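You operate a simulated robot arm through the tools that you are given. There is no shell and no other tool.

You are at the controls of a simulated robot arm. One attempt, no reset.

Task
Blend at MID to a light froth, switch off, dial to OFF, lid off.
Fine: lay the lid on the bench.
Where things are to end (x, y in the base frame): jar lid within 0.06 m of [0.64, -0.04].

The check looks at the end state, three seconds after you hand in, the way a careful person would. Anything else that was tipped, shoved, dropped, spilled or broken makes it a failure. A push-on lid holds only when it is set on centred and level and pressed home; a screw cap is set on level and turned clockwise until tight.

Robot
A 7-joint arm with a two-finger gripper, fixed in place. Base frame: the origin is at the foot of the arm, x ahead of it, y to its left, z up; the work surface is at about z = 0.85. Units: m, rad, N and s.
With the tool pointing down near the work surface it reaches from about 0.36 to 0.78 m from the base axis. Its first joint turns from -2.496 to 2.496 rad. Payload 2.45 kg.
The TCP is the grasp point between the finger pads, 0.026 m short of the fingertips. In the tool frame z runs along the fingers and y along their closing line. Largest opening 0.096 m; the body of the gripper starts 0.069 m behind the TCP.
Orientation is that of the tool frame in the base frame, as a unit quaternion [w, x, y, z]. With the fingers straight down and closing along the base's y, the tool's x points along the base's -x, its y along +y and its z along -z.

Tools
- The arm moves only by the tool drive_tool. Its argument "rows" is one flat list of numbers, 7 for each row, row after row: the shift along the tool's x, y, z in m, then the turn, a rotation vector about the tool's x, y, z in rad, then the finger opening in m, from 0 to 0.096. In form: [tx, ty, tz, rx, ry, rz, gripper, tx, ty, tz, rx, ry, rz, gripper, ...]. A call has 1 to 20 rows; each row shifts and turns the commanded pose from where the row before left it, along the tool's axes as they then stand. A row lasts 0.2 s, in which the tool goes at most 0.05 m and 0.15 rad; a call with a longer step from one row to the next is refused whole, and so is a gripper value outside its range. Where a pose cannot be reached the arm comes as near as it can. A force on the tool above 40 N (or 10 N above the force at the start of the call, whichever is more), or a blocked arm, ends the call early, and 0.2 s more pass. The fingers move at their own pace and stop on an object; they squeeze with about 41 N. The grip force told is the motor's: it shows also when the fingers shut on nothing. Time passes only in rows, and 0.2 s behind the last, so rows that do not move let the fingers close. The reply holds the time, the measured pose of the TCP, the force on the tool along the base axes, the opening and the grip force, in the units named above and with some noise, with the torque about the TCP (base axes, N m) and any sound that the robot's microphone picked up.
- Cameras (640 x 400 px; columns grow to the right, rows downward): "scene" is fixed at [0.2195, -0.6497, 1.6138]; the picture's right is [0.74, -0.67, 0.00], its down [-0.50, -0.55, -0.67] and it looks along [0.45, 0.50, -0.74] (base axes); focal length 341 px, centre (320, 200). "wrist" rides on the gripper at [0.082, 0.003, -0.098] in the tool frame; the picture's right is [-0.04, 1.00, 0.00], its down [-0.73, -0.03, -0.68] and it looks along [-0.68, -0.03, 0.73] (tool axes); focal length 256 px, centre (320, 200). There is no depth. A picture from a camera that has moved, and an enlarged one, comes with that camera's place and axes in the base frame and with its lens.
- camera(camera): a new picture of that camera. It takes no simulated time.
- slide_trunk(by): slides the trunk up (or, below 0, down) by that many m; the arm rides with it, the base frame stays. It gives what a move gives, with no picture.
- inspect(camera, box): a new picture of the part [left, top, right, bottom] of that camera's present view, enlarged. It takes no simulated time.
- finish_job(): hands the job in; it is judged then, once.

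Places have to be worked out from the pictures, the camera data and where the tool is seen. Open the gripper and draw the arm clear of the work before you hand the job in, unless the task says otherwise.

The tools are called after "Emit:" as a command line: name --argument value ..., lists and objects as JSON in quotes. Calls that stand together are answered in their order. drive_tool: Moves the arm, as the interface text tells. Its arguments: {"type":"object","properties":{"rows":{"type":"array","items":{"type":"number"}}},"required":["rows"]} The other tools are called the same way: slide_trunk (by) slides the trunk up or down; camera (camera) takes a picture; inspect (camera, box) takes an enlarged picture of a part of a camera's view; finish_job () hands the job in.

At the start:

```text
time_s: 0.0
tcp_pos: [0.4771, -0.147, 1.2539]
tcp_rot: [0.0, 0.0, 1.0, 0.0]
force: [-0.3, -0.1, 0.0]
wrist_torque: [0.0, 0.03, 0.0]
width: 0.096
finger_force: 0.1
trunk travel left (down, up): [-0.575, 0.065]
```

scene: 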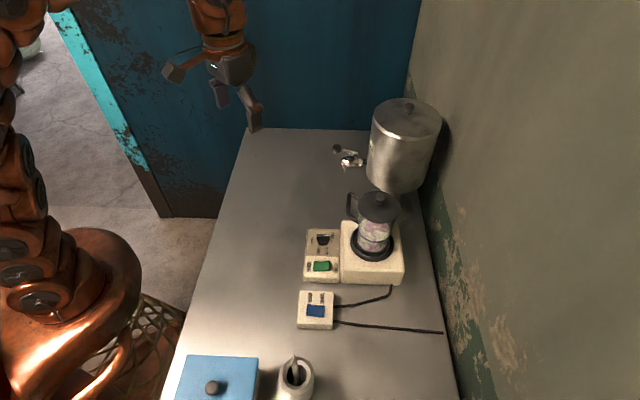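
wrist: 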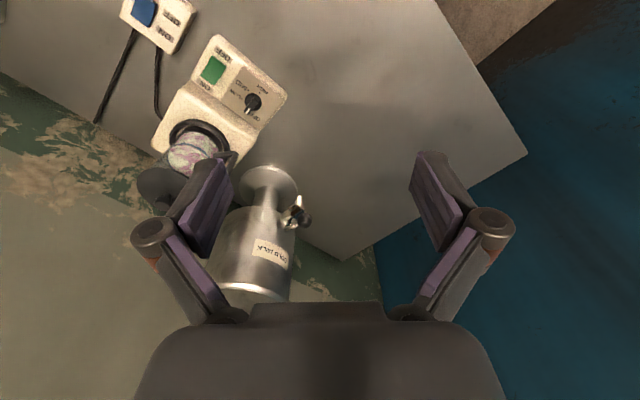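

I start by looking closely at the blender, its controls, and the outlet switch block.

Emit:
inspect --camera "scene" --box '[280, 170, 440, 270]'

Emit:
inspect --camera "scene" --box '[280, 220, 440, 345]'

Emit:
inspect --camera "wrist" --box '[90, 0, 330, 150]'

Emit:
inspect --camera "wrist" --box '[120, 110, 320, 235]'

Emit:
inspect --camera "scene" --box '[160, 320, 340, 400]'

```text
4.00 times, centred on (360, 220) of scene
camera zoom: at [0.2195, -0.6497, 1.6138], right [0.74, -0.67, 0.0], down [-0.5, -0.55, -0.67], along [0.45, 0.5, -0.74], focal length 1364 px, centre (160, 120)
```

zoom: 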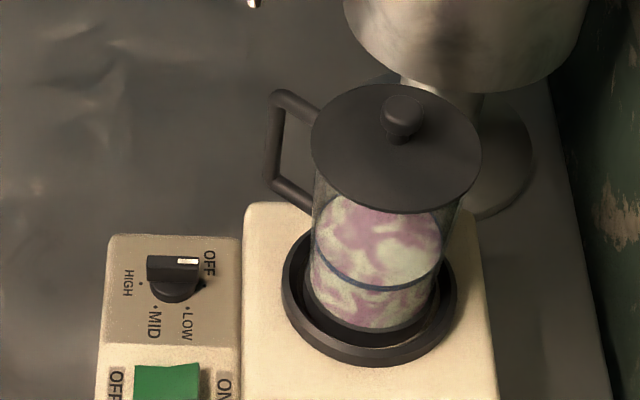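

```text
3.20 times, centred on (360, 282) of scene
camera zoom: at [0.2195, -0.6497, 1.6138], right [0.74, -0.67, 0.0], down [-0.5, -0.55, -0.67], along [0.45, 0.5, -0.74], focal length 1091 px, centre (192, -64)
```

zoom: 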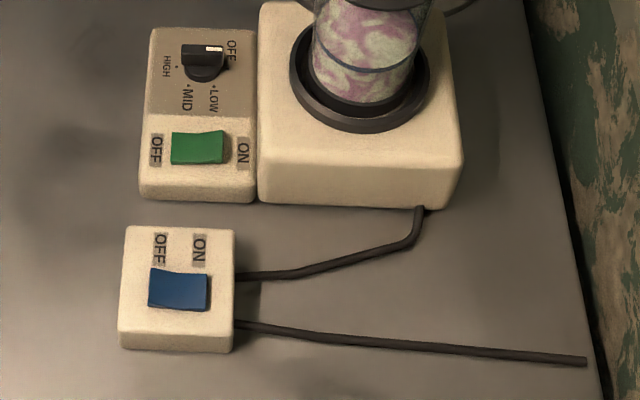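

```text
2.67 times, centred on (210, 75) of wrist
camera zoom: at [0.3944, -0.1428, 1.3526], right [0.04, 1.0, 0.0], down [0.73, -0.03, 0.68], along [0.68, -0.03, -0.73], focal length 683 px, centre (613, 533)
```

zoom: 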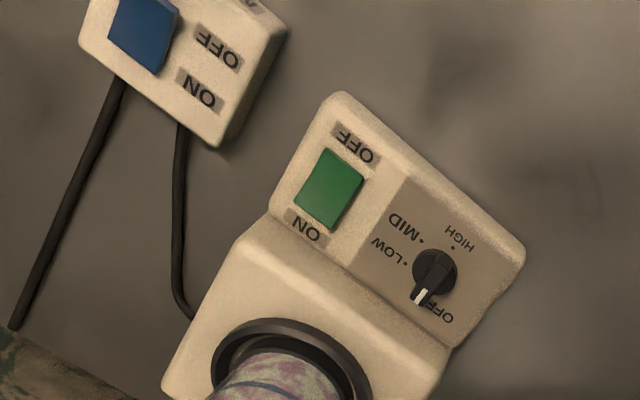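

```text
3.20 times, centred on (220, 172) of wrist
camera zoom: at [0.3944, -0.1428, 1.3526], right [0.04, 1.0, 0.0], down [0.73, -0.03, 0.68], along [0.68, -0.03, -0.73], focal length 819 px, centre (640, 288)
```

zoom: 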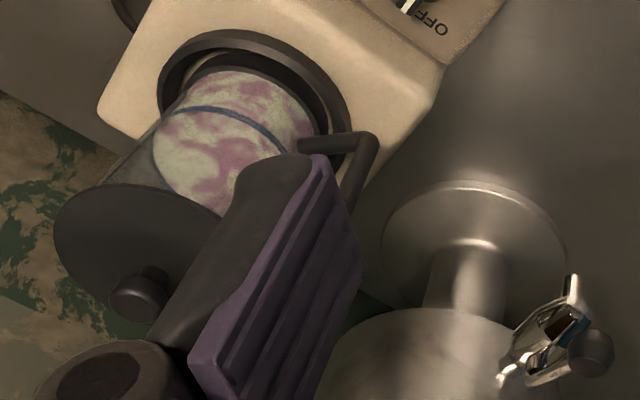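

```text
3.56 times, centred on (250, 360) of scene
camera zoom: at [0.2195, -0.6497, 1.6138], right [0.74, -0.67, 0.0], down [-0.5, -0.55, -0.67], along [0.45, 0.5, -0.74], focal length 1213 px, centre (569, -369)
```

zoom: 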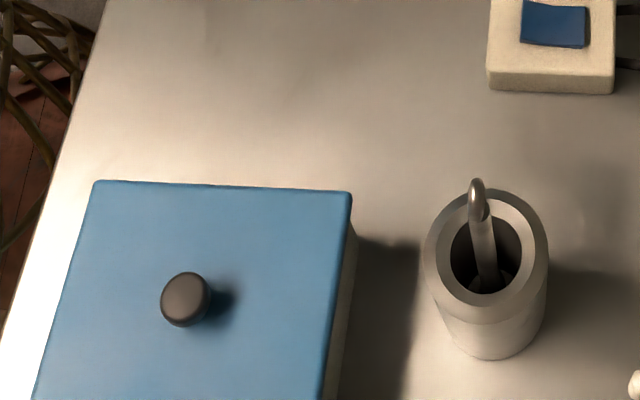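

The dial reads OFF, near (0.57, -0.27, 0.89). I move the wrist camera nearer, to read the rocker states and the dial.

Emit:
drive_tool --rows '[0.0117, -0.02, 0.025, 0, 0, 0, 0.096, 0.0117, -0.02, 0.025, 0, 0, 0, 0.096, 0.0117, -0.02, 0.025, 0, 0, 0, 0.096, 0.0117, -0.02, 0.025, 0, 0, 0, 0.096, 0.0117, -0.02, 0.025, 0, 0, 0, 0.096, 0.0117, -0.02, 0.025, 0, 0, 0, 0.096]'

Emit:
camera --camera "wrist"

Emit:
camera --camera "scene"

```text
time_s: 1.4
tcp_pos: [0.4076, -0.2663, 1.104]
tcp_rot: [0.0, -0.001, 1.0, 0.0]
force: [0.2, -0.7, -0.3]
wrist_torque: [0.0, 0.01, -0.02]
width: 0.096
finger_force: 0.0
trunk travel left (down, up): [-0.575, 0.065]
```

```text
taken
camera wrist: at [0.3249, -0.2628, 1.2022], right [0.04, 1.0, 0.0], down [0.73, -0.03, 0.68], along [0.68, -0.03, -0.73], focal length 256 px, centre (320, 200)
```

wrist: 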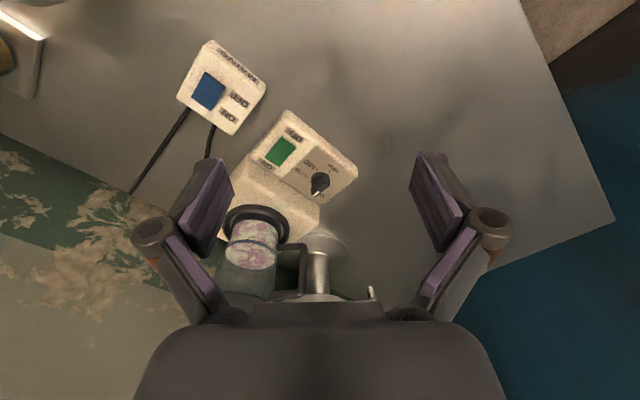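

```text
taken
```

scene: 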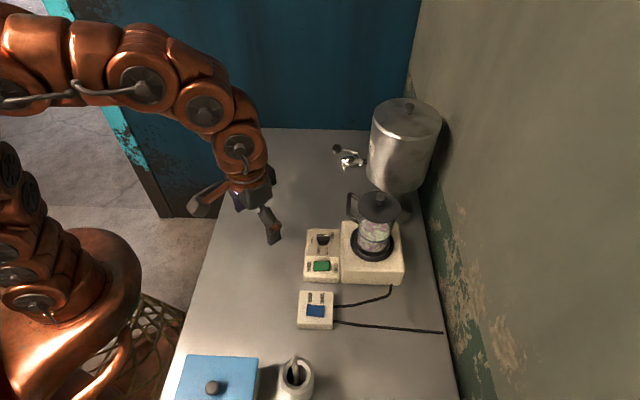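

Clear view now; I zoom in on both switch blocks and the dial.

Emit:
inspect --camera "wrist" --box '[240, 100, 370, 215]'

Emit:
inspect --camera "wrist" --box '[165, 30, 285, 140]'

Emit:
inspect --camera "scene" --box '[295, 220, 345, 340]'

Emit:
inspect --camera "scene" --box '[340, 180, 410, 265]'

```text
3.48 times, centred on (305, 158) of wrist
camera zoom: at [0.3249, -0.2628, 1.2022], right [0.04, 1.0, 0.0], down [0.73, -0.03, 0.68], along [0.68, -0.03, -0.73], focal length 890 px, centre (372, 348)
```

zoom: 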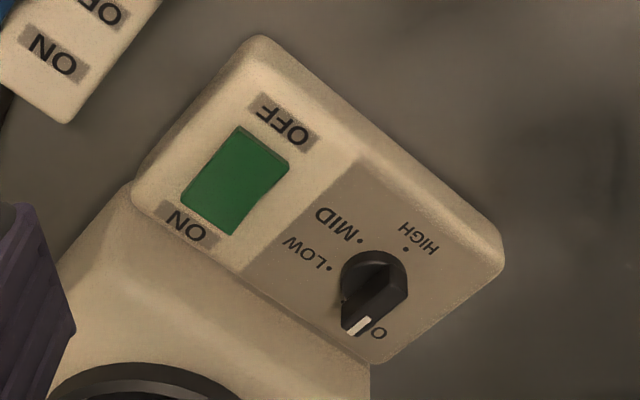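

```text
3.64 times, centred on (225, 85) of wrist
camera zoom: at [0.3249, -0.2628, 1.2022], right [0.04, 1.0, 0.0], down [0.73, -0.03, 0.68], along [0.68, -0.03, -0.73], focal length 931 px, centre (666, 618)
```

zoom: 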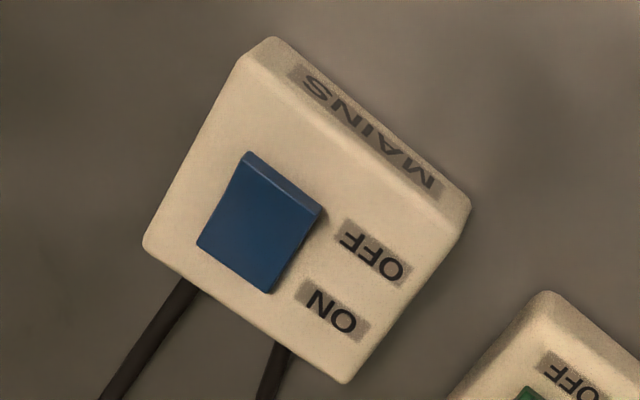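

```text
3.33 times, centred on (320, 280) of scene
camera zoom: at [0.2195, -0.6497, 1.6138], right [0.74, -0.67, 0.0], down [-0.5, -0.55, -0.67], along [0.45, 0.5, -0.74], focal length 1137 px, centre (320, -67)
```

zoom: 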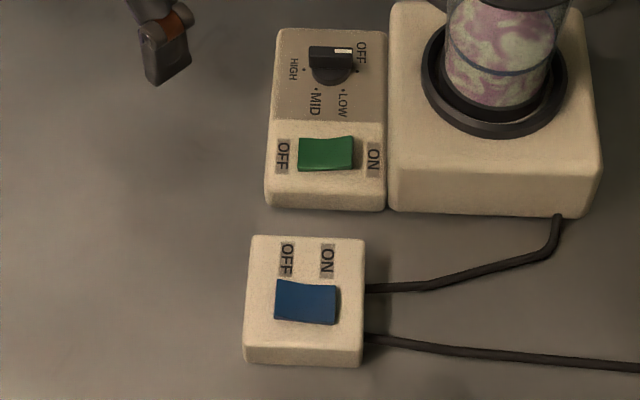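

```text
4.71 times, centred on (375, 222) of scene
camera zoom: at [0.2195, -0.6497, 1.6138], right [0.74, -0.67, 0.0], down [-0.5, -0.55, -0.67], along [0.45, 0.5, -0.74], focal length 1605 px, centre (61, 94)
```

zoom: 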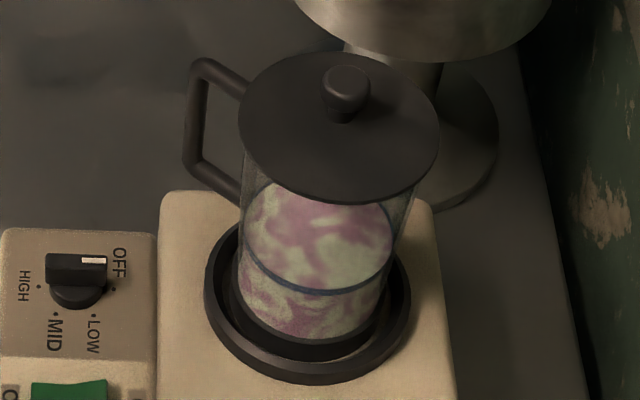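

Mains appears ON and the green switch OFF, and the dial runs OFF→LOW→MID→HIGH clockwise in ~60° steps, centre about (0.571, -0.272). I move closer and turn the hand so that its closing line is along the dial's pointer bar, clear of the jar handle.

Emit:
drive_tool --rows '[-0.0265, -0.01625, 0.024, 0, 0, 0, 0.06, -0.0265, -0.01625, 0.024, 0, 0, 0, 0.06, -0.0265, -0.01625, 0.024, 0, 0, 0, 0.06, -0.0265, -0.01625, 0.024, 0, 0, 0, 0.06, 0, 0, 0, 0, 0, -0.1338, 0.06, 0, 0, 0, 0, 0, -0.1338, 0.06, 0, 0, 0, 0, 0, -0.1338, 0.06, 0, 0, 0, 0, 0, -0.1338, 0.06, 0, 0, 0, 0, 0, -0.1338, 0.06, 0, 0, 0, 0, 0, -0.1338, 0.06]'

Emit:
camera --camera "wrist"

Emit:
camera --camera "scene"

```text
time_s: 3.6
tcp_pos: [0.5123, -0.3315, 1.0086]
tcp_rot: [0.0, -0.391, 0.92, 0.0]
force: [0.2, -0.4, 0.4]
wrist_torque: [0.03, -0.01, -0.02]
width: 0.0601
finger_force: 0.1
trunk travel left (down, up): [-0.575, 0.065]
```

```text
taken
camera wrist: at [0.453, -0.3877, 1.1067], right [-0.69, 0.72, 0.0], down [0.53, 0.51, 0.68], along [0.49, 0.47, -0.73], focal length 256 px, centre (320, 200)
```

wrist: 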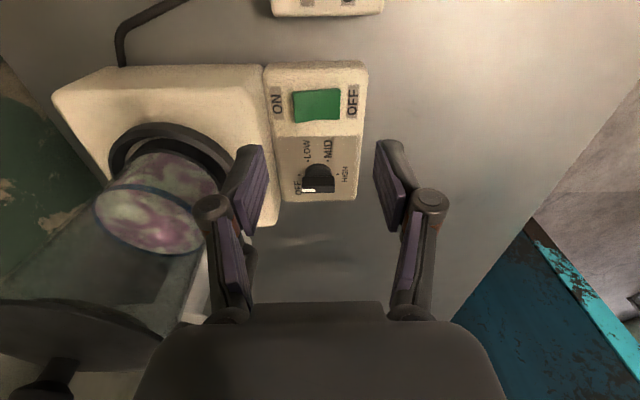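

```text
taken
```

scene: 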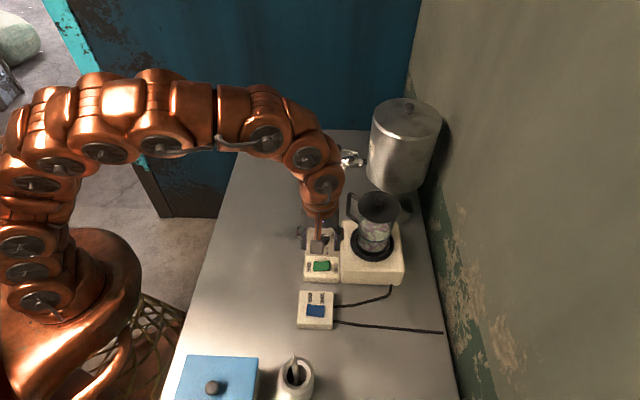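

The dial, switch and jar are all in view at close range; I zoom in.

Emit:
inspect --camera "wrist" --box '[260, 60, 380, 215]'

Emit:
inspect --camera "wrist" --box '[0, 100, 260, 400]'

Emit:
inspect --camera "scene" --box '[290, 180, 420, 285]'

```text
2.58 times, centred on (320, 138) of wrist
camera zoom: at [0.453, -0.3877, 1.1067], right [-0.69, 0.72, 0.0], down [0.53, 0.51, 0.68], along [0.49, 0.47, -0.73], focal length 661 px, centre (320, 361)
```

zoom: 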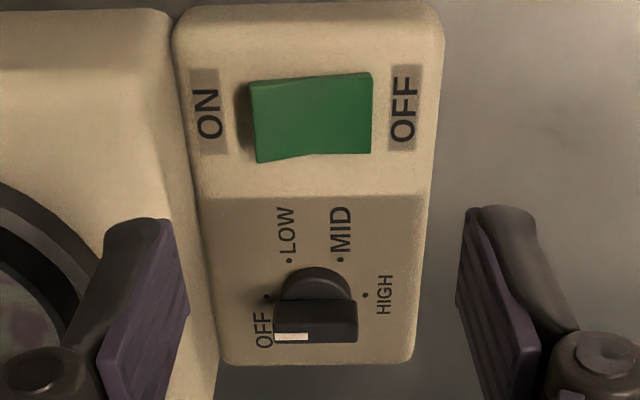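

```text
1.33 times, centred on (130, 250) of wrist
camera zoom: at [0.453, -0.3877, 1.1067], right [-0.69, 0.72, 0.0], down [0.53, 0.51, 0.68], along [0.49, 0.47, -0.73], focal length 341 px, centre (573, 133)
```

zoom: 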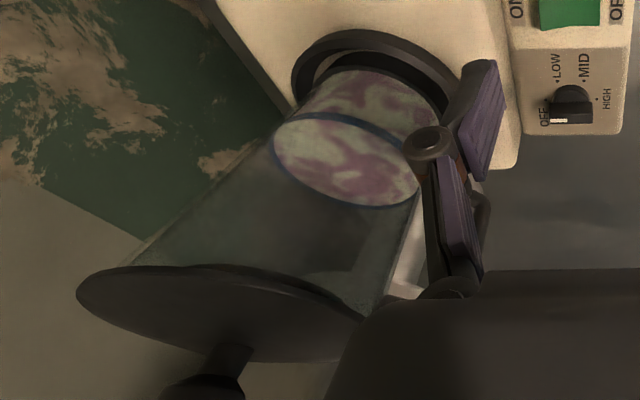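

```text
3.81 times, centred on (355, 232) of scene
camera zoom: at [0.2195, -0.6497, 1.6138], right [0.74, -0.67, 0.0], down [-0.5, -0.55, -0.67], along [0.45, 0.5, -0.74], focal length 1299 px, centre (187, 76)
```

zoom: 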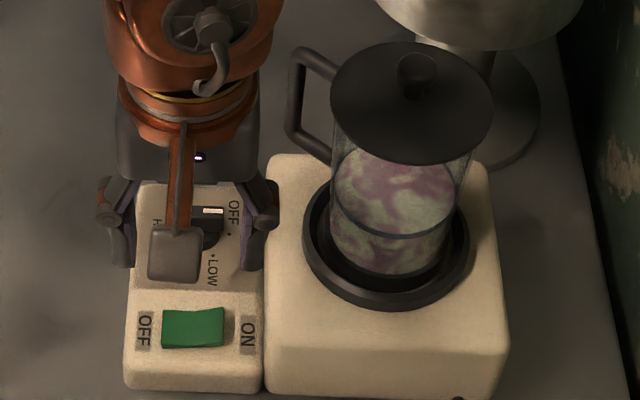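

The dial bar is about 32 mm long and 7 mm wide, its top near z 0.917, with the jar handle close by at about (0.627, -0.297). I tilt the hand slightly away from the handle, then move over the knob.

Emit:
drive_tool --rows '[0, 0, 0, 0, -0.085, 0, 0.05, 0, 0, 0, 0, -0.085, 0, 0.05, -0.0253, -0.0008, 0.0142, 0, 0, 0, 0.05, -0.0253, -0.0008, 0.0142, 0, 0, 0, 0.05, -0.0253, -0.0008, 0.0142, 0, 0, 0, 0.05, 0, 0, 0, 0, 0, 0, 0.05]'

Emit:
camera --camera "wrist"

Emit:
inspect --camera "scene" --box '[290, 180, 420, 285]'

```text
time_s: 5.0
tcp_pos: [0.5706, -0.274, 0.9791]
tcp_rot: [0.079, -0.389, 0.917, 0.033]
force: [0.7, -0.3, -0.3]
wrist_torque: [-0.02, -0.03, 0.03]
width: 0.0499
finger_force: 0.1
trunk travel left (down, up): [-0.575, 0.065]
```

```text
taken
camera wrist: at [0.5001, -0.3408, 1.0612], right [-0.69, 0.72, 0.01], down [0.44, 0.42, 0.79], along [0.57, 0.55, -0.61], focal length 256 px, centre (320, 200)
```

wrist: 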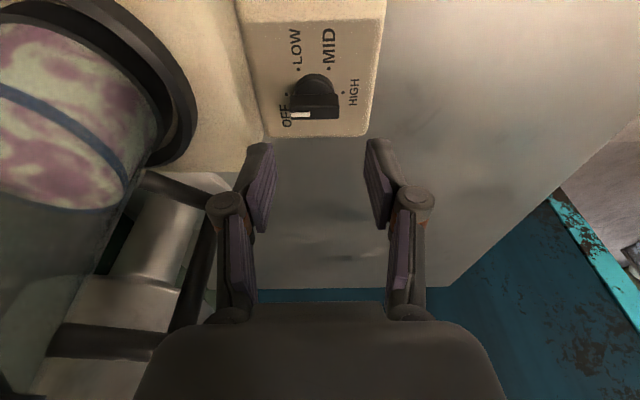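

```text
3.81 times, centred on (355, 232) of scene
camera zoom: at [0.2195, -0.6497, 1.6138], right [0.74, -0.67, 0.0], down [-0.5, -0.55, -0.67], along [0.45, 0.5, -0.74], focal length 1299 px, centre (187, 76)
```

zoom: 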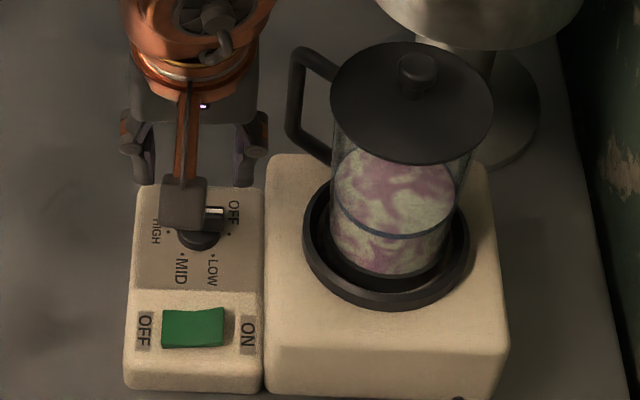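

The bar lies about 3 mm toward the jar from the finger centre; I correct and descend over it.

Emit:
drive_tool --rows '[0.0022, -0.001, 0.0128, 0, 0, 0, 0.05, 0.0022, -0.001, 0.0128, 0, 0, 0, 0.05, 0.0022, -0.001, 0.0128, 0, 0, 0, 0.05, 0.0022, 0, 0.0128, 0, 0, 0, 0.05, 0, 0, 0, 0, 0, 0, 0.05]'

Emit:
camera --camera "wrist"

Emit:
inspect --camera "scene" --box '[290, 180, 420, 285]'

```text
time_s: 6.2
tcp_pos: [0.5728, -0.2764, 0.9261]
tcp_rot: [0.078, -0.389, 0.917, 0.033]
force: [0.9, -0.6, -0.9]
wrist_torque: [-0.01, -0.01, 0.01]
width: 0.0499
finger_force: 0.0
trunk travel left (down, up): [-0.575, 0.065]
```

```text
taken
camera wrist: at [0.5019, -0.3429, 1.0091], right [-0.69, 0.72, 0.01], down [0.44, 0.42, 0.79], along [0.57, 0.55, -0.61], focal length 256 px, centre (320, 200)
```

wrist: 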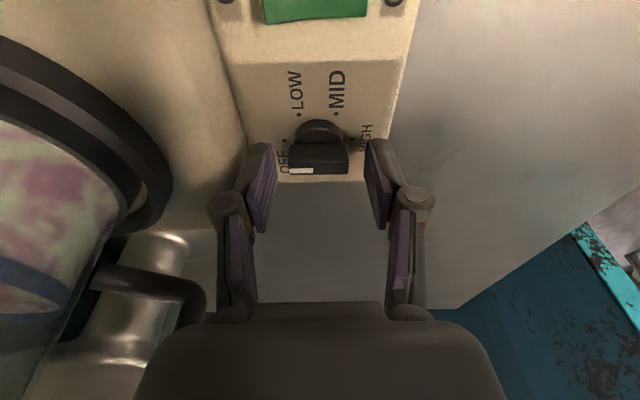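

```text
3.81 times, centred on (355, 232) of scene
camera zoom: at [0.2195, -0.6497, 1.6138], right [0.74, -0.67, 0.0], down [-0.5, -0.55, -0.67], along [0.45, 0.5, -0.74], focal length 1299 px, centre (187, 76)
```

zoom: 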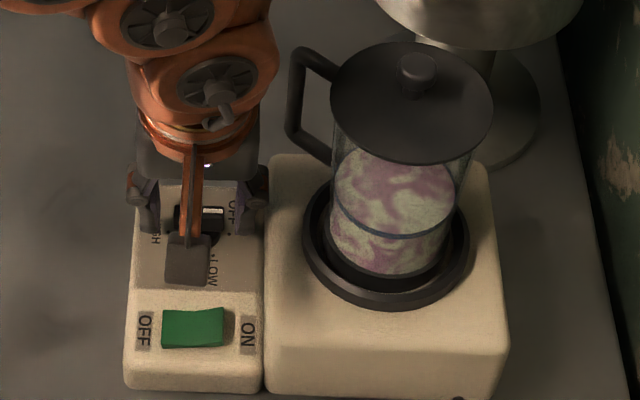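

Fingers straddle the bar. I nudge 3 mm back to centre on the knob axis and close.

Emit:
drive_tool --rows '[0.003, 0, -0.0005, 0, 0, 0, 0.05, 0, 0, 0, 0, 0, 0, 0.03, 0, 0, 0, 0, 0, 0, 0.02, 0, 0, 0, 0, 0, 0, 0.02]'

Emit:
inspect --camera "wrist" --box '[220, 50, 420, 250]'

```text
time_s: 7.2
tcp_pos: [0.5717, -0.2783, 0.926]
tcp_rot: [0.079, -0.389, 0.917, 0.033]
force: [6.4, -4.9, 1.5]
wrist_torque: [-0.07, -0.2, -0.07]
width: 0.0342
finger_force: 44.4
trunk travel left (down, up): [-0.575, 0.065]
```

```text
2.00 times, centred on (320, 150) of wrist
camera zoom: at [0.5004, -0.3453, 1.0091], right [-0.69, 0.72, 0.01], down [0.44, 0.42, 0.79], along [0.57, 0.55, -0.61], focal length 512 px, centre (320, 300)
```

zoom: 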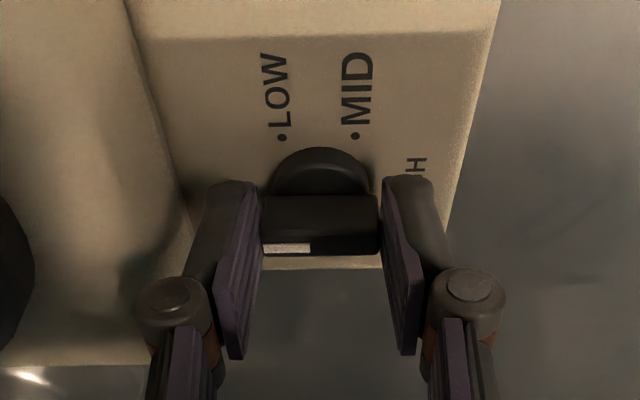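

Bar is pinched end to end (34 mm). I turn clockwise 40° and check that the knob follows.

Emit:
drive_tool --rows '[0, -0.0015, 0, 0, 0, 0, 0.02, 0, 0.0004, 0, 0.0236, 0, 0.1375, 0.02, 0, 0.0004, 0, 0.0236, 0, 0.1375, 0.02, 0, 0.0004, 0, 0.0236, 0, 0.1375, 0.02, 0, 0.0004, 0, 0.0236, 0, 0.1375, 0.02, 0, 0.0004, 0, 0.0236, 0, 0.1375, 0.02]'

Emit:
camera --camera "wrist"

Emit:
inspect --camera "scene" --box '[290, 180, 420, 285]'

```text
time_s: 8.7
tcp_pos: [0.5683, -0.2729, 0.9248]
tcp_rot: [0.081, -0.052, 0.995, 0.008]
force: [-3.7, 13.2, 6.7]
wrist_torque: [0.98, -0.4, 0.09]
width: 0.034
finger_force: 44.7
trunk travel left (down, up): [-0.575, 0.065]
stopped in row 6: the force on the tool passed its limit at 41 N (the readings are from after the stop); the commanded pose is now the measured one
```

```text
taken
camera wrist: at [0.472, -0.2811, 1.0098], right [-0.07, 1.0, 0.01], down [0.61, 0.03, 0.79], along [0.79, 0.06, -0.61], focal length 256 px, centre (320, 200)
```

wrist: 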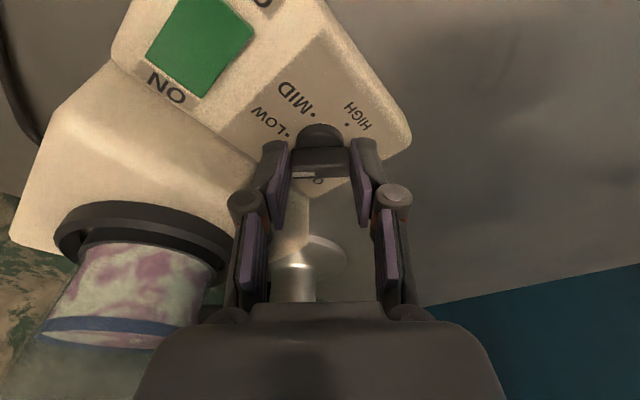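

```text
3.81 times, centred on (355, 232) of scene
camera zoom: at [0.2195, -0.6497, 1.6138], right [0.74, -0.67, 0.0], down [-0.5, -0.55, -0.67], along [0.45, 0.5, -0.74], focal length 1299 px, centre (187, 76)
```

zoom: 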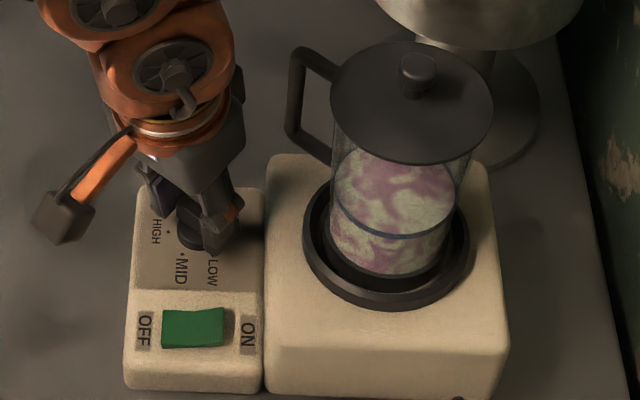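

The knob followed about 40° but the side load grew, so my turning centre is off. I look closely to re-locate the knob axis.

Emit:
inspect --camera "wrist" --box '[220, 60, 420, 220]'

Emit:
inspect --camera "scene" --box '[300, 215, 370, 270]'

```text
2.50 times, centred on (320, 140) of wrist
camera zoom: at [0.472, -0.2811, 1.0098], right [-0.07, 1.0, 0.01], down [0.61, 0.03, 0.79], along [0.79, 0.06, -0.61], focal length 640 px, centre (320, 350)
```

zoom: 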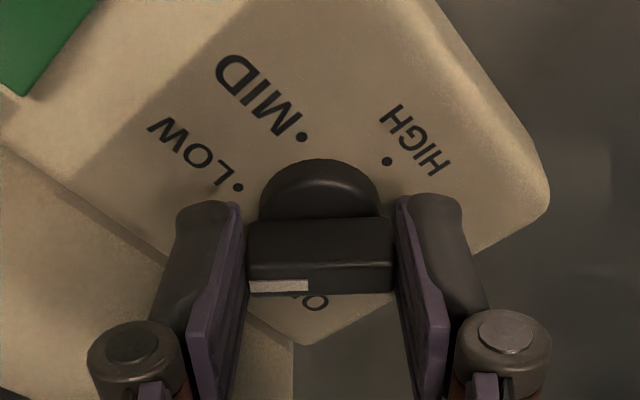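

```text
7.27 times, centred on (335, 242) of scene
camera zoom: at [0.2195, -0.6497, 1.6138], right [0.74, -0.67, 0.0], down [-0.5, -0.55, -0.67], along [0.45, 0.5, -0.74], focal length 2480 px, centre (211, -109)
```

zoom: 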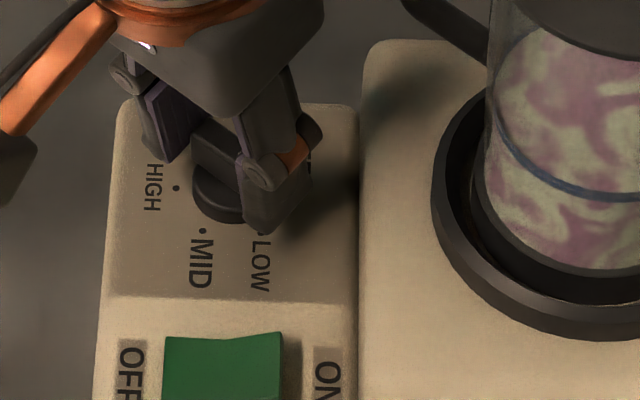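

The dots put the axis near (0.570, -0.2735). I release slightly to relieve the load and check the gaps either side of the bar.

Emit:
drive_tool --rows '[0, 0, 0, 0, 0, 0, 0.046, 0, 0, 0, 0, 0, 0, 0.046]'

Emit:
inspect --camera "wrist" --box '[220, 60, 420, 220]'

Emit:
inspect --camera "scene" --box '[300, 215, 370, 270]'

```text
time_s: 9.3
tcp_pos: [0.5692, -0.2753, 0.9256]
tcp_rot: [0.082, -0.052, 0.995, 0.007]
force: [-0.2, 0.1, -0.9]
wrist_torque: [-0.03, 0.03, 0.01]
width: 0.0461
finger_force: 0.1
trunk travel left (down, up): [-0.575, 0.065]
```

```text
2.50 times, centred on (320, 140) of wrist
camera zoom: at [0.4722, -0.2831, 1.009], right [-0.07, 1.0, 0.01], down [0.61, 0.03, 0.79], along [0.79, 0.06, -0.61], focal length 640 px, centre (320, 350)
```

zoom: 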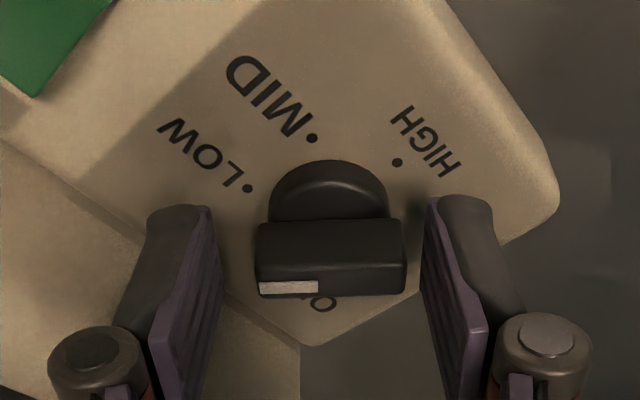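

```text
7.27 times, centred on (335, 242) of scene
camera zoom: at [0.2195, -0.6497, 1.6138], right [0.74, -0.67, 0.0], down [-0.5, -0.55, -0.67], along [0.45, 0.5, -0.74], focal length 2480 px, centre (211, -109)
```

zoom: 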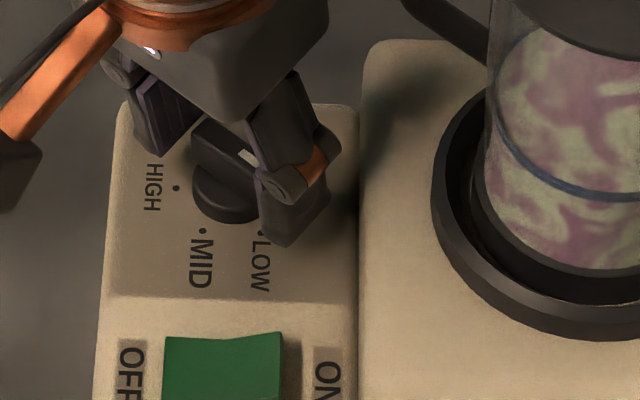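

The released gaps show the bar centre 2.5 mm to +y of the fingers. Combined with the first grip, this puts the axis at about (0.577, -0.272), with the panel a bit lower than I thought. I re-centre, go 7 mm deeper and re-grip.

Emit:
drive_tool --rows '[-0.004, 0.0025, 0.0078, 0, 0, 0, 0.046, 0, 0, 0, 0, 0, 0, 0.046, 0, 0, 0, 0, 0, 0, 0.02, 0, 0, 0, 0, 0, 0, 0.02, 0, 0, 0, 0, 0, 0, 0.02]'

Emit:
inspect --camera "wrist" --box '[220, 60, 420, 220]'

```text
time_s: 10.5
tcp_pos: [0.5755, -0.2729, 0.9195]
tcp_rot: [0.082, -0.053, 0.995, 0.007]
force: [3.4, -5.9, 2.2]
wrist_torque: [-0.22, -0.13, -0.01]
width: 0.0336
finger_force: 45.1
trunk travel left (down, up): [-0.575, 0.065]
```

```text
2.50 times, centred on (320, 140) of wrist
camera zoom: at [0.4772, -0.2802, 1.0026], right [-0.07, 1.0, 0.01], down [0.61, 0.03, 0.79], along [0.79, 0.06, -0.61], focal length 640 px, centre (320, 350)
```

zoom: 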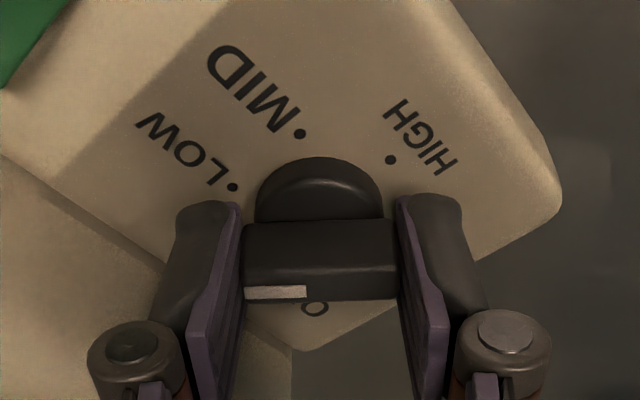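

Good centred grip at (0.578, -0.2725). I turn a further 25° and look at the load.

Emit:
drive_tool --rows '[0, 0.0004, 0, 0.0236, 0, 0.1375, 0.02, 0, 0.0004, 0, 0.0236, 0, 0.1375, 0.02, 0, 0.0004, 0, 0.0236, 0, 0.1375, 0.02]'

Emit:
inspect --camera "wrist" --box '[220, 60, 420, 220]'

```text
time_s: 11.3
tcp_pos: [0.5745, -0.2713, 0.9198]
tcp_rot: [0.082, 0.157, 0.984, -0.011]
force: [5.6, -9.9, 6.6]
wrist_torque: [-0.98, -0.29, 0.02]
width: 0.0337
finger_force: 45.0
trunk travel left (down, up): [-0.575, 0.065]
```

```text
2.50 times, centred on (320, 140) of wrist
camera zoom: at [0.4828, -0.2391, 1.0026], right [0.35, 0.94, 0.01], down [0.57, -0.22, 0.79], along [0.74, -0.27, -0.61], focal length 640 px, centre (320, 350)
```

zoom: 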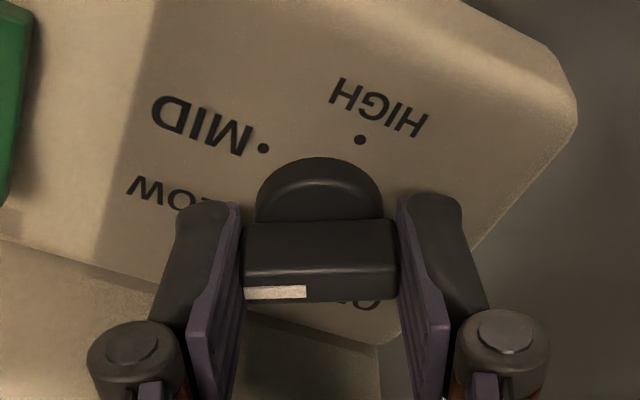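

The knob follows (about -108° now) with moderate load (~12 N). I continue with a small centring correction.

Emit:
drive_tool --rows '[-0.0008, -0.0004, 0, 0.0236, 0, 0.1375, 0.02, 0, 0.0004, 0, 0.0236, 0, 0.1375, 0.02, 0, 0.0004, 0, 0.0236, 0, 0.1375, 0.02]'

Emit:
inspect --camera "wrist" --box '[220, 60, 420, 220]'

```text
time_s: 12.1
tcp_pos: [0.5748, -0.2715, 0.9198]
tcp_rot: [0.076, 0.357, 0.931, -0.029]
force: [3.1, -4.0, 9.5]
wrist_torque: [0.37, 0.95, 0.02]
width: 0.0338
finger_force: 44.9
trunk travel left (down, up): [-0.575, 0.065]
```

```text
2.50 times, centred on (320, 140) of wrist
camera zoom: at [0.5047, -0.2043, 1.0028], right [0.7, 0.72, 0.01], down [0.44, -0.43, 0.79], along [0.57, -0.55, -0.62], focal length 640 px, centre (320, 350)
```

zoom: 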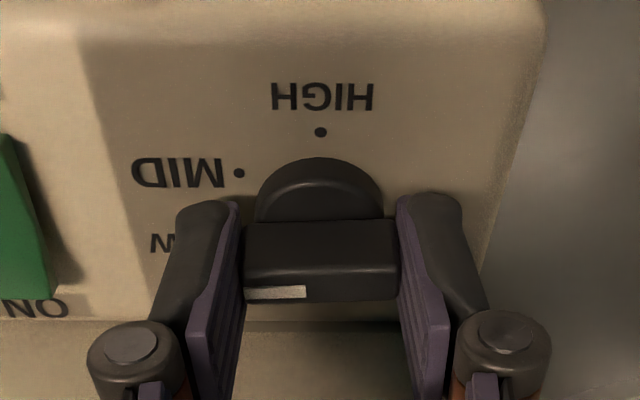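

Load is low; pointer is at about -132°. MID is 30° further on, so I turn that now.

Emit:
drive_tool --rows '[0, 0.0004, 0, 0.0221, 0, 0.129, 0.02, 0, 0.0004, 0, 0.0221, 0, 0.129, 0.02, 0, 0.0004, 0, 0.0221, 0, 0.129, 0.02, 0, 0.0004, 0, 0.0221, 0, 0.129, 0.02]'

Emit:
camera --camera "wrist"

Emit:
inspect --camera "wrist" --box '[220, 60, 420, 220]'

Emit:
inspect --camera "scene" --box '[300, 215, 370, 270]'

```text
time_s: 13.1
tcp_pos: [0.5758, -0.2707, 0.9189]
tcp_rot: [0.066, 0.586, 0.806, -0.05]
force: [-0.3, -7.4, 11.2]
wrist_torque: [0.33, 0.69, -0.04]
width: 0.034
finger_force: 44.8
trunk travel left (down, up): [-0.575, 0.065]
```

```text
taken
camera wrist: at [0.5486, -0.1776, 1.0025], right [0.96, 0.27, 0.0], down [0.16, -0.59, 0.79], along [0.22, -0.76, -0.61], focal length 256 px, centre (320, 200)
```

wrist: 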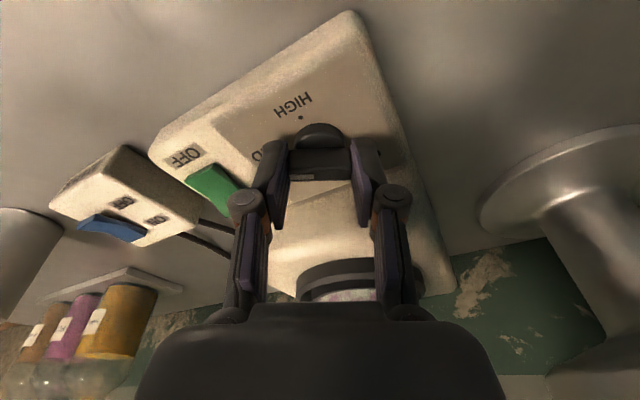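

```text
2.50 times, centred on (320, 140) of wrist
camera zoom: at [0.5486, -0.1776, 1.0025], right [0.96, 0.27, 0.0], down [0.16, -0.59, 0.79], along [0.22, -0.76, -0.61], focal length 640 px, centre (320, 350)
```

zoom: 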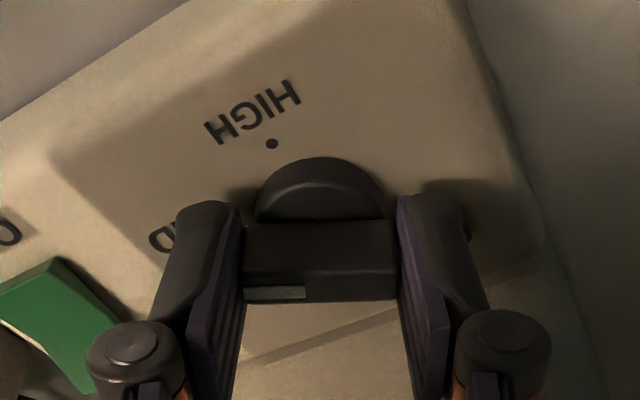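

```text
7.27 times, centred on (335, 242) of scene
camera zoom: at [0.2195, -0.6497, 1.6138], right [0.74, -0.67, 0.0], down [-0.5, -0.55, -0.67], along [0.45, 0.5, -0.74], focal length 2480 px, centre (211, -109)
```

zoom: 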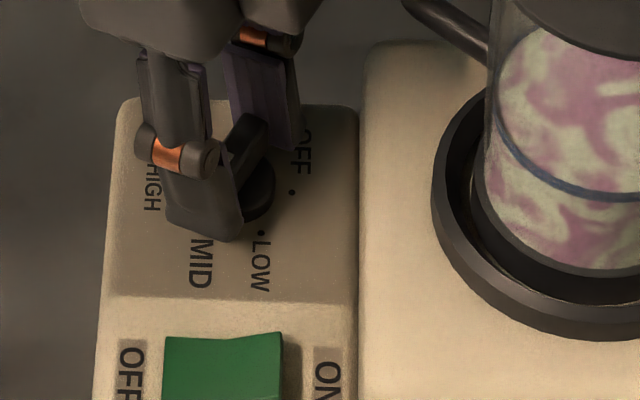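

Pointer now at about -162°, the MID position. I release and lift straight up to check.

Emit:
drive_tool --rows '[0, 0, 0, 0, 0, 0, 0.05, 0, 0, 0, 0, 0, 0, 0.05, -0.0051, 0, -0.0295, 0, 0, 0, 0.05, -0.0051, 0, -0.0295, 0, 0, 0, 0.05, -0.0051, 0, -0.0295, 0, 0, 0, 0.05, 0.04, 0, 0, 0, 0, 0, 0.05, 0.04, 0, 0, 0, 0, 0, 0.05]'

Emit:
camera --camera "wrist"

Emit:
inspect --camera "scene" --box '[290, 195, 420, 345]'

```text
time_s: 14.7
tcp_pos: [0.5516, -0.196, 0.995]
tcp_rot: [0.065, 0.584, 0.808, -0.049]
force: [-0.2, -1.1, 0.2]
wrist_torque: [0.06, 0.02, 0.0]
width: 0.0498
finger_force: 0.1
trunk travel left (down, up): [-0.575, 0.065]
```

```text
taken
camera wrist: at [0.5245, -0.1031, 1.0791], right [0.96, 0.27, 0.0], down [0.17, -0.59, 0.79], along [0.22, -0.76, -0.61], focal length 256 px, centre (320, 200)
```

wrist: 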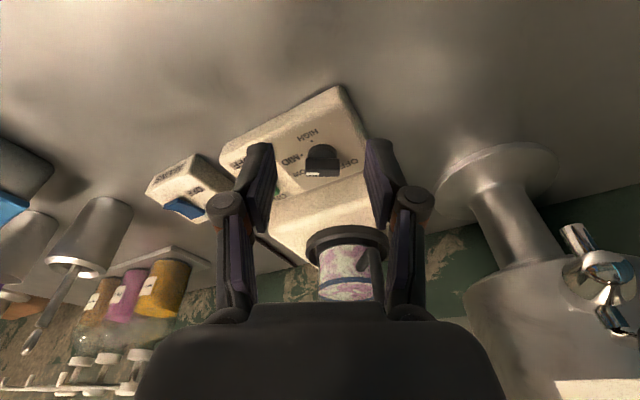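

```text
2.67 times, centred on (355, 270) of scene
camera zoom: at [0.2195, -0.6497, 1.6138], right [0.74, -0.67, 0.0], down [-0.5, -0.55, -0.67], along [0.45, 0.5, -0.74], focal length 910 px, centre (227, 13)
```

zoom: 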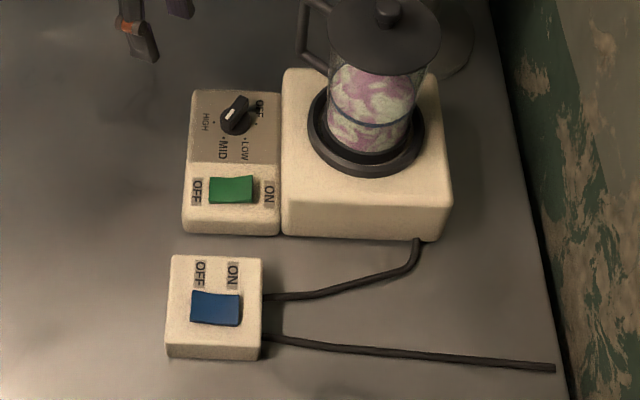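

Emit:
inspect --camera "scene" --box '[305, 222, 350, 275]'

Emit:
inspect --camera "wrist" --box '[270, 110, 370, 200]'

Emit:
inspect --camera "wrist" --box '[130, 120, 260, 240]'

```text
7.55 times, centred on (328, 248) of scene
camera zoom: at [0.2195, -0.6497, 1.6138], right [0.74, -0.67, 0.0], down [-0.5, -0.55, -0.67], along [0.45, 0.5, -0.74], focal length 2574 px, centre (263, -166)
```

zoom: 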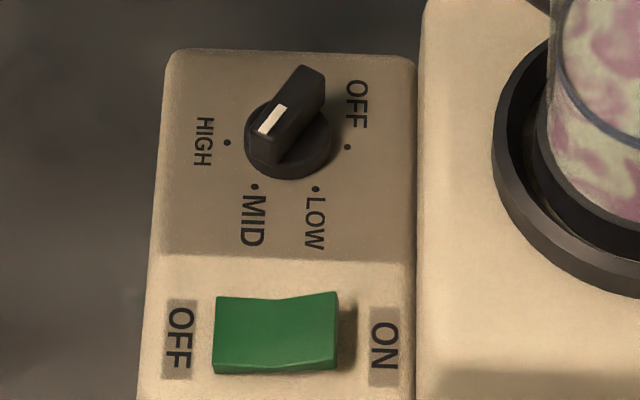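

```text
4.44 times, centred on (320, 155) of wrist
camera zoom: at [0.5245, -0.1031, 1.0791], right [0.96, 0.27, 0.0], down [0.17, -0.59, 0.79], along [0.22, -0.76, -0.61], focal length 1138 px, centre (320, 400)
```

zoom: 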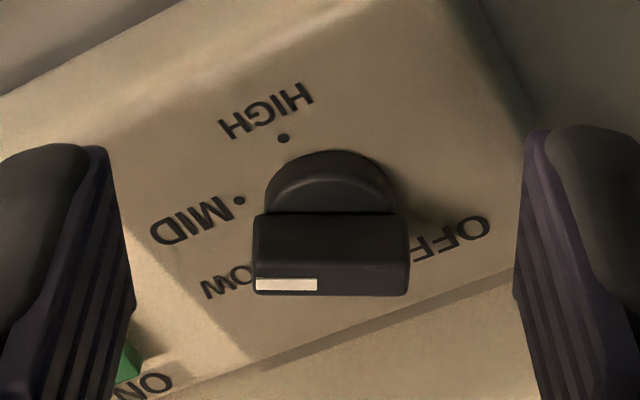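

```text
3.33 times, centred on (195, 180) of wrist
camera zoom: at [0.5245, -0.1031, 1.0791], right [0.96, 0.27, 0.0], down [0.17, -0.59, 0.79], along [0.22, -0.76, -0.61], focal length 853 px, centre (737, 267)
```

zoom: 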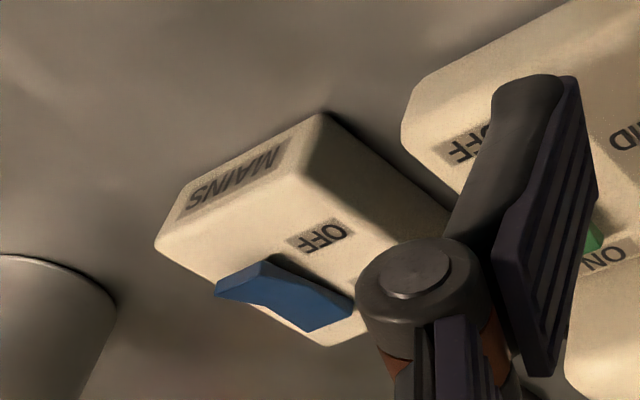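

Dial is on MID, mains is ON (its OFF end stands proud), green is OFF. Before running, I check that the lid is seated.

Emit:
inspect --camera "scene" --box '[345, 180, 410, 225]'

Emit:
drive_tool --rows '[-0.0077, 0, -0.044, 0, 0, 0, 0.05, -0.0077, 0, -0.044, 0, 0, 0, 0.05, -0.0077, 0, -0.044, 0, 0, 0, 0.05]'

Emit:
camera --camera "wrist"

Emit:
inspect --camera "wrist" --box '[270, 140, 430, 310]'

```text
8.89 times, centred on (378, 202) of scene
camera zoom: at [0.2195, -0.6497, 1.6138], right [0.74, -0.67, 0.0], down [-0.5, -0.55, -0.67], along [0.45, 0.5, -0.74], focal length 3032 px, centre (-191, 178)
```

zoom: 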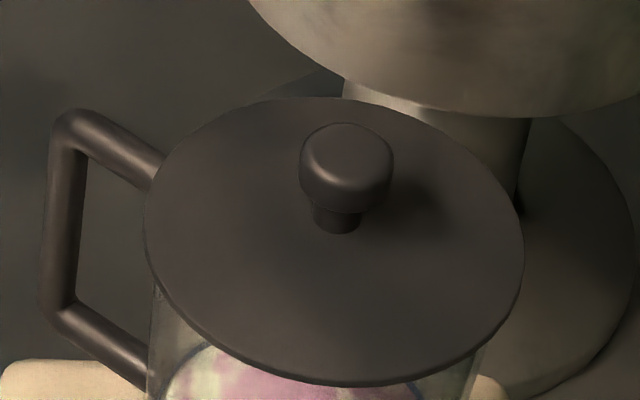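

```text
time_s: 15.5
tcp_pos: [0.5507, -0.1976, 1.1284]
tcp_rot: [0.064, 0.585, 0.807, -0.049]
force: [-0.2, 0.5, -0.3]
wrist_torque: [0.0, -0.01, -0.01]
width: 0.0499
finger_force: 0.0
trunk travel left (down, up): [-0.575, 0.065]
```

```text
taken
camera wrist: at [0.5237, -0.1054, 1.2123], right [0.96, 0.27, 0.0], down [0.17, -0.59, 0.79], along [0.22, -0.76, -0.61], focal length 256 px, centre (320, 200)
```

wrist: 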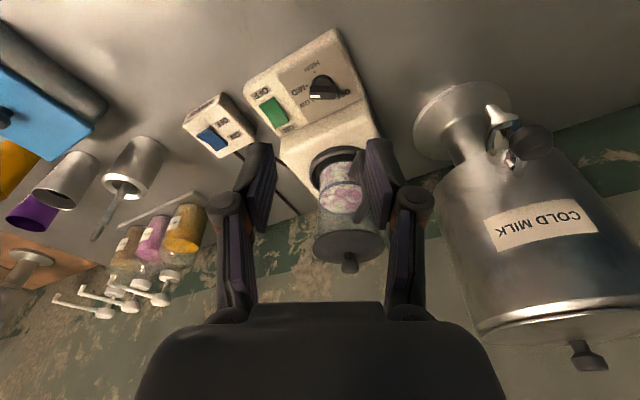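

```text
2.35 times, centred on (350, 225) of wrist
camera zoom: at [0.5237, -0.1054, 1.2123], right [0.96, 0.27, 0.0], down [0.17, -0.59, 0.79], along [0.22, -0.76, -0.61], focal length 602 px, centre (249, 141)
```

zoom: 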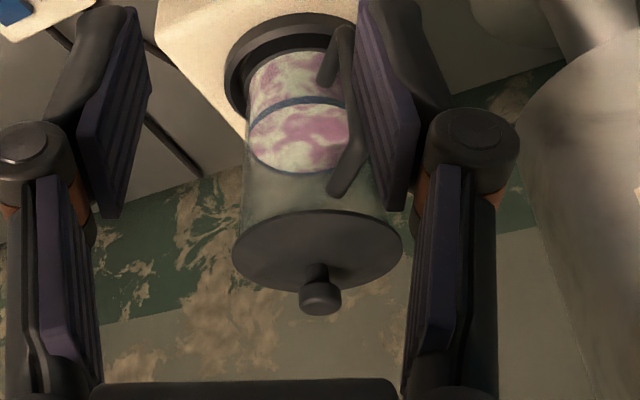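

The lid sits level and centred, with its knob at about (0.639, -0.374, 1.085). Now I untilt, turn so the wrist camera faces the jar, close the fingers, and come above the green rocker's ON end at about (0.530, -0.335).

Emit:
drive_tool --rows '[0, 0, 0, 0, 0.085, 0, 0.0, 0, 0, 0, 0, 0.085, 0, 0.0, 0, 0, 0, 0, 0, -0.1225, 0.0, 0, 0, 0, 0, 0, -0.1225, 0.0, 0, 0, 0, 0, 0, -0.1225, 0.0, 0, 0, 0, 0, 0, -0.1225, 0.0, -0.0137, -0.0189, 0.0267, 0, 0, 0, 0.0, -0.0137, -0.0189, 0.0267, 0, 0, 0, 0.0, -0.0137, -0.0189, 0.0267, 0, 0, 0, 0.0, -0.0137, -0.0189, 0.0267, 0, 0, 0, 0.0, -0.0137, -0.0189, 0.0267, 0, 0, 0, 0.0, -0.0137, -0.0189, 0.0267, 0, 0, 0, 0.0, 0, 0, 0, 0, 0, 0, 0.0]'

Emit:
camera --camera "wrist"

Emit:
inspect --camera "scene" --box '[290, 180, 420, 285]'

```text
time_s: 18.3
tcp_pos: [0.5321, -0.3331, 0.9684]
tcp_rot: [-0.004, 0.373, 0.928, 0.002]
force: [0.3, 0.4, -1.1]
wrist_torque: [0.04, 0.01, 0.02]
width: 0.0
finger_force: 28.8
trunk travel left (down, up): [-0.575, 0.065]
```

```text
taken
camera wrist: at [0.4758, -0.2759, 1.0673], right [0.72, 0.69, 0.0], down [0.51, -0.53, 0.67], along [0.47, -0.49, -0.74], focal length 256 px, centre (320, 200)
```

wrist: 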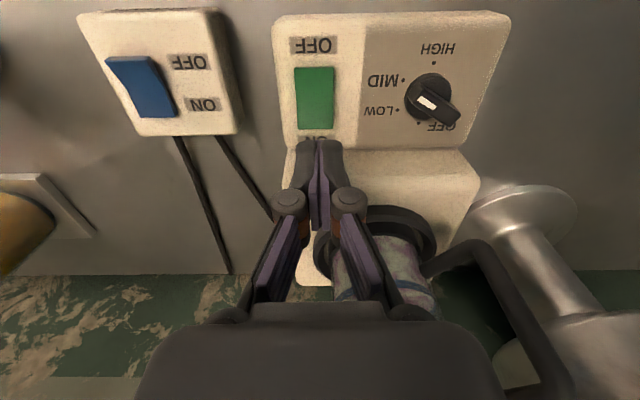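

```text
3.81 times, centred on (355, 232) of scene
camera zoom: at [0.2195, -0.6497, 1.6138], right [0.74, -0.67, 0.0], down [-0.5, -0.55, -0.67], along [0.45, 0.5, -0.74], focal length 1299 px, centre (187, 76)
```

zoom: 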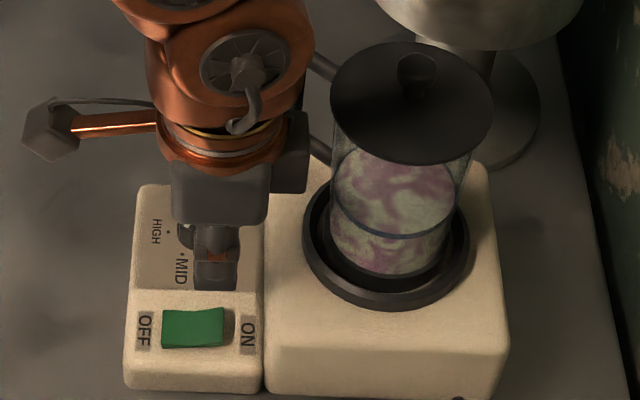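

The wrist view agrees: ON end centre about (0.530, -0.336). I descend and press it.

Emit:
drive_tool --rows '[-0.0006, -0.0035, 0.02, 0, 0, 0, 0.0, 0, 0, 0.02, 0, 0, 0, 0.0, 0, 0, 0.006, 0, 0, 0, 0.0, 0, 0, 0.005, 0, 0, 0, 0.0, 0, 0, 0.004, 0, 0, 0, 0.0]'

Emit:
inspect --camera "scene" --box '[290, 180, 420, 285]'

Emit:
camera --camera "wrist"

```text
time_s: 19.6
tcp_pos: [0.532, -0.3387, 0.9191]
tcp_rot: [0.002, 0.373, 0.928, 0.0]
force: [-4.0, 2.0, 18.6]
wrist_torque: [0.19, 0.19, -0.01]
width: 0.006
finger_force: 28.5
trunk travel left (down, up): [-0.575, 0.065]
stopped in row 5: the force on the tool passed its limit at 42 N (the readings are from after the stop); the commanded pose is now the measured one
```

```text
3.81 times, centred on (355, 232) of scene
camera zoom: at [0.2195, -0.6497, 1.6138], right [0.74, -0.67, 0.0], down [-0.5, -0.55, -0.67], along [0.45, 0.5, -0.74], focal length 1299 px, centre (187, 76)
```

zoom: 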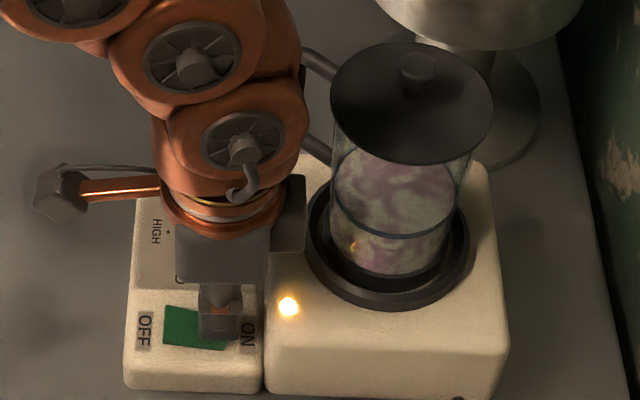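

```text
taken
camera wrist: at [0.4745, -0.2801, 1.016], right [0.72, 0.69, 0.0], down [0.51, -0.53, 0.68], along [0.47, -0.49, -0.73], focal length 256 px, centre (320, 200)
```

wrist: 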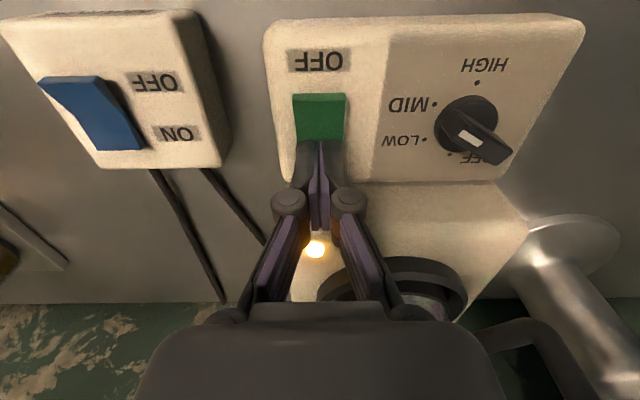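

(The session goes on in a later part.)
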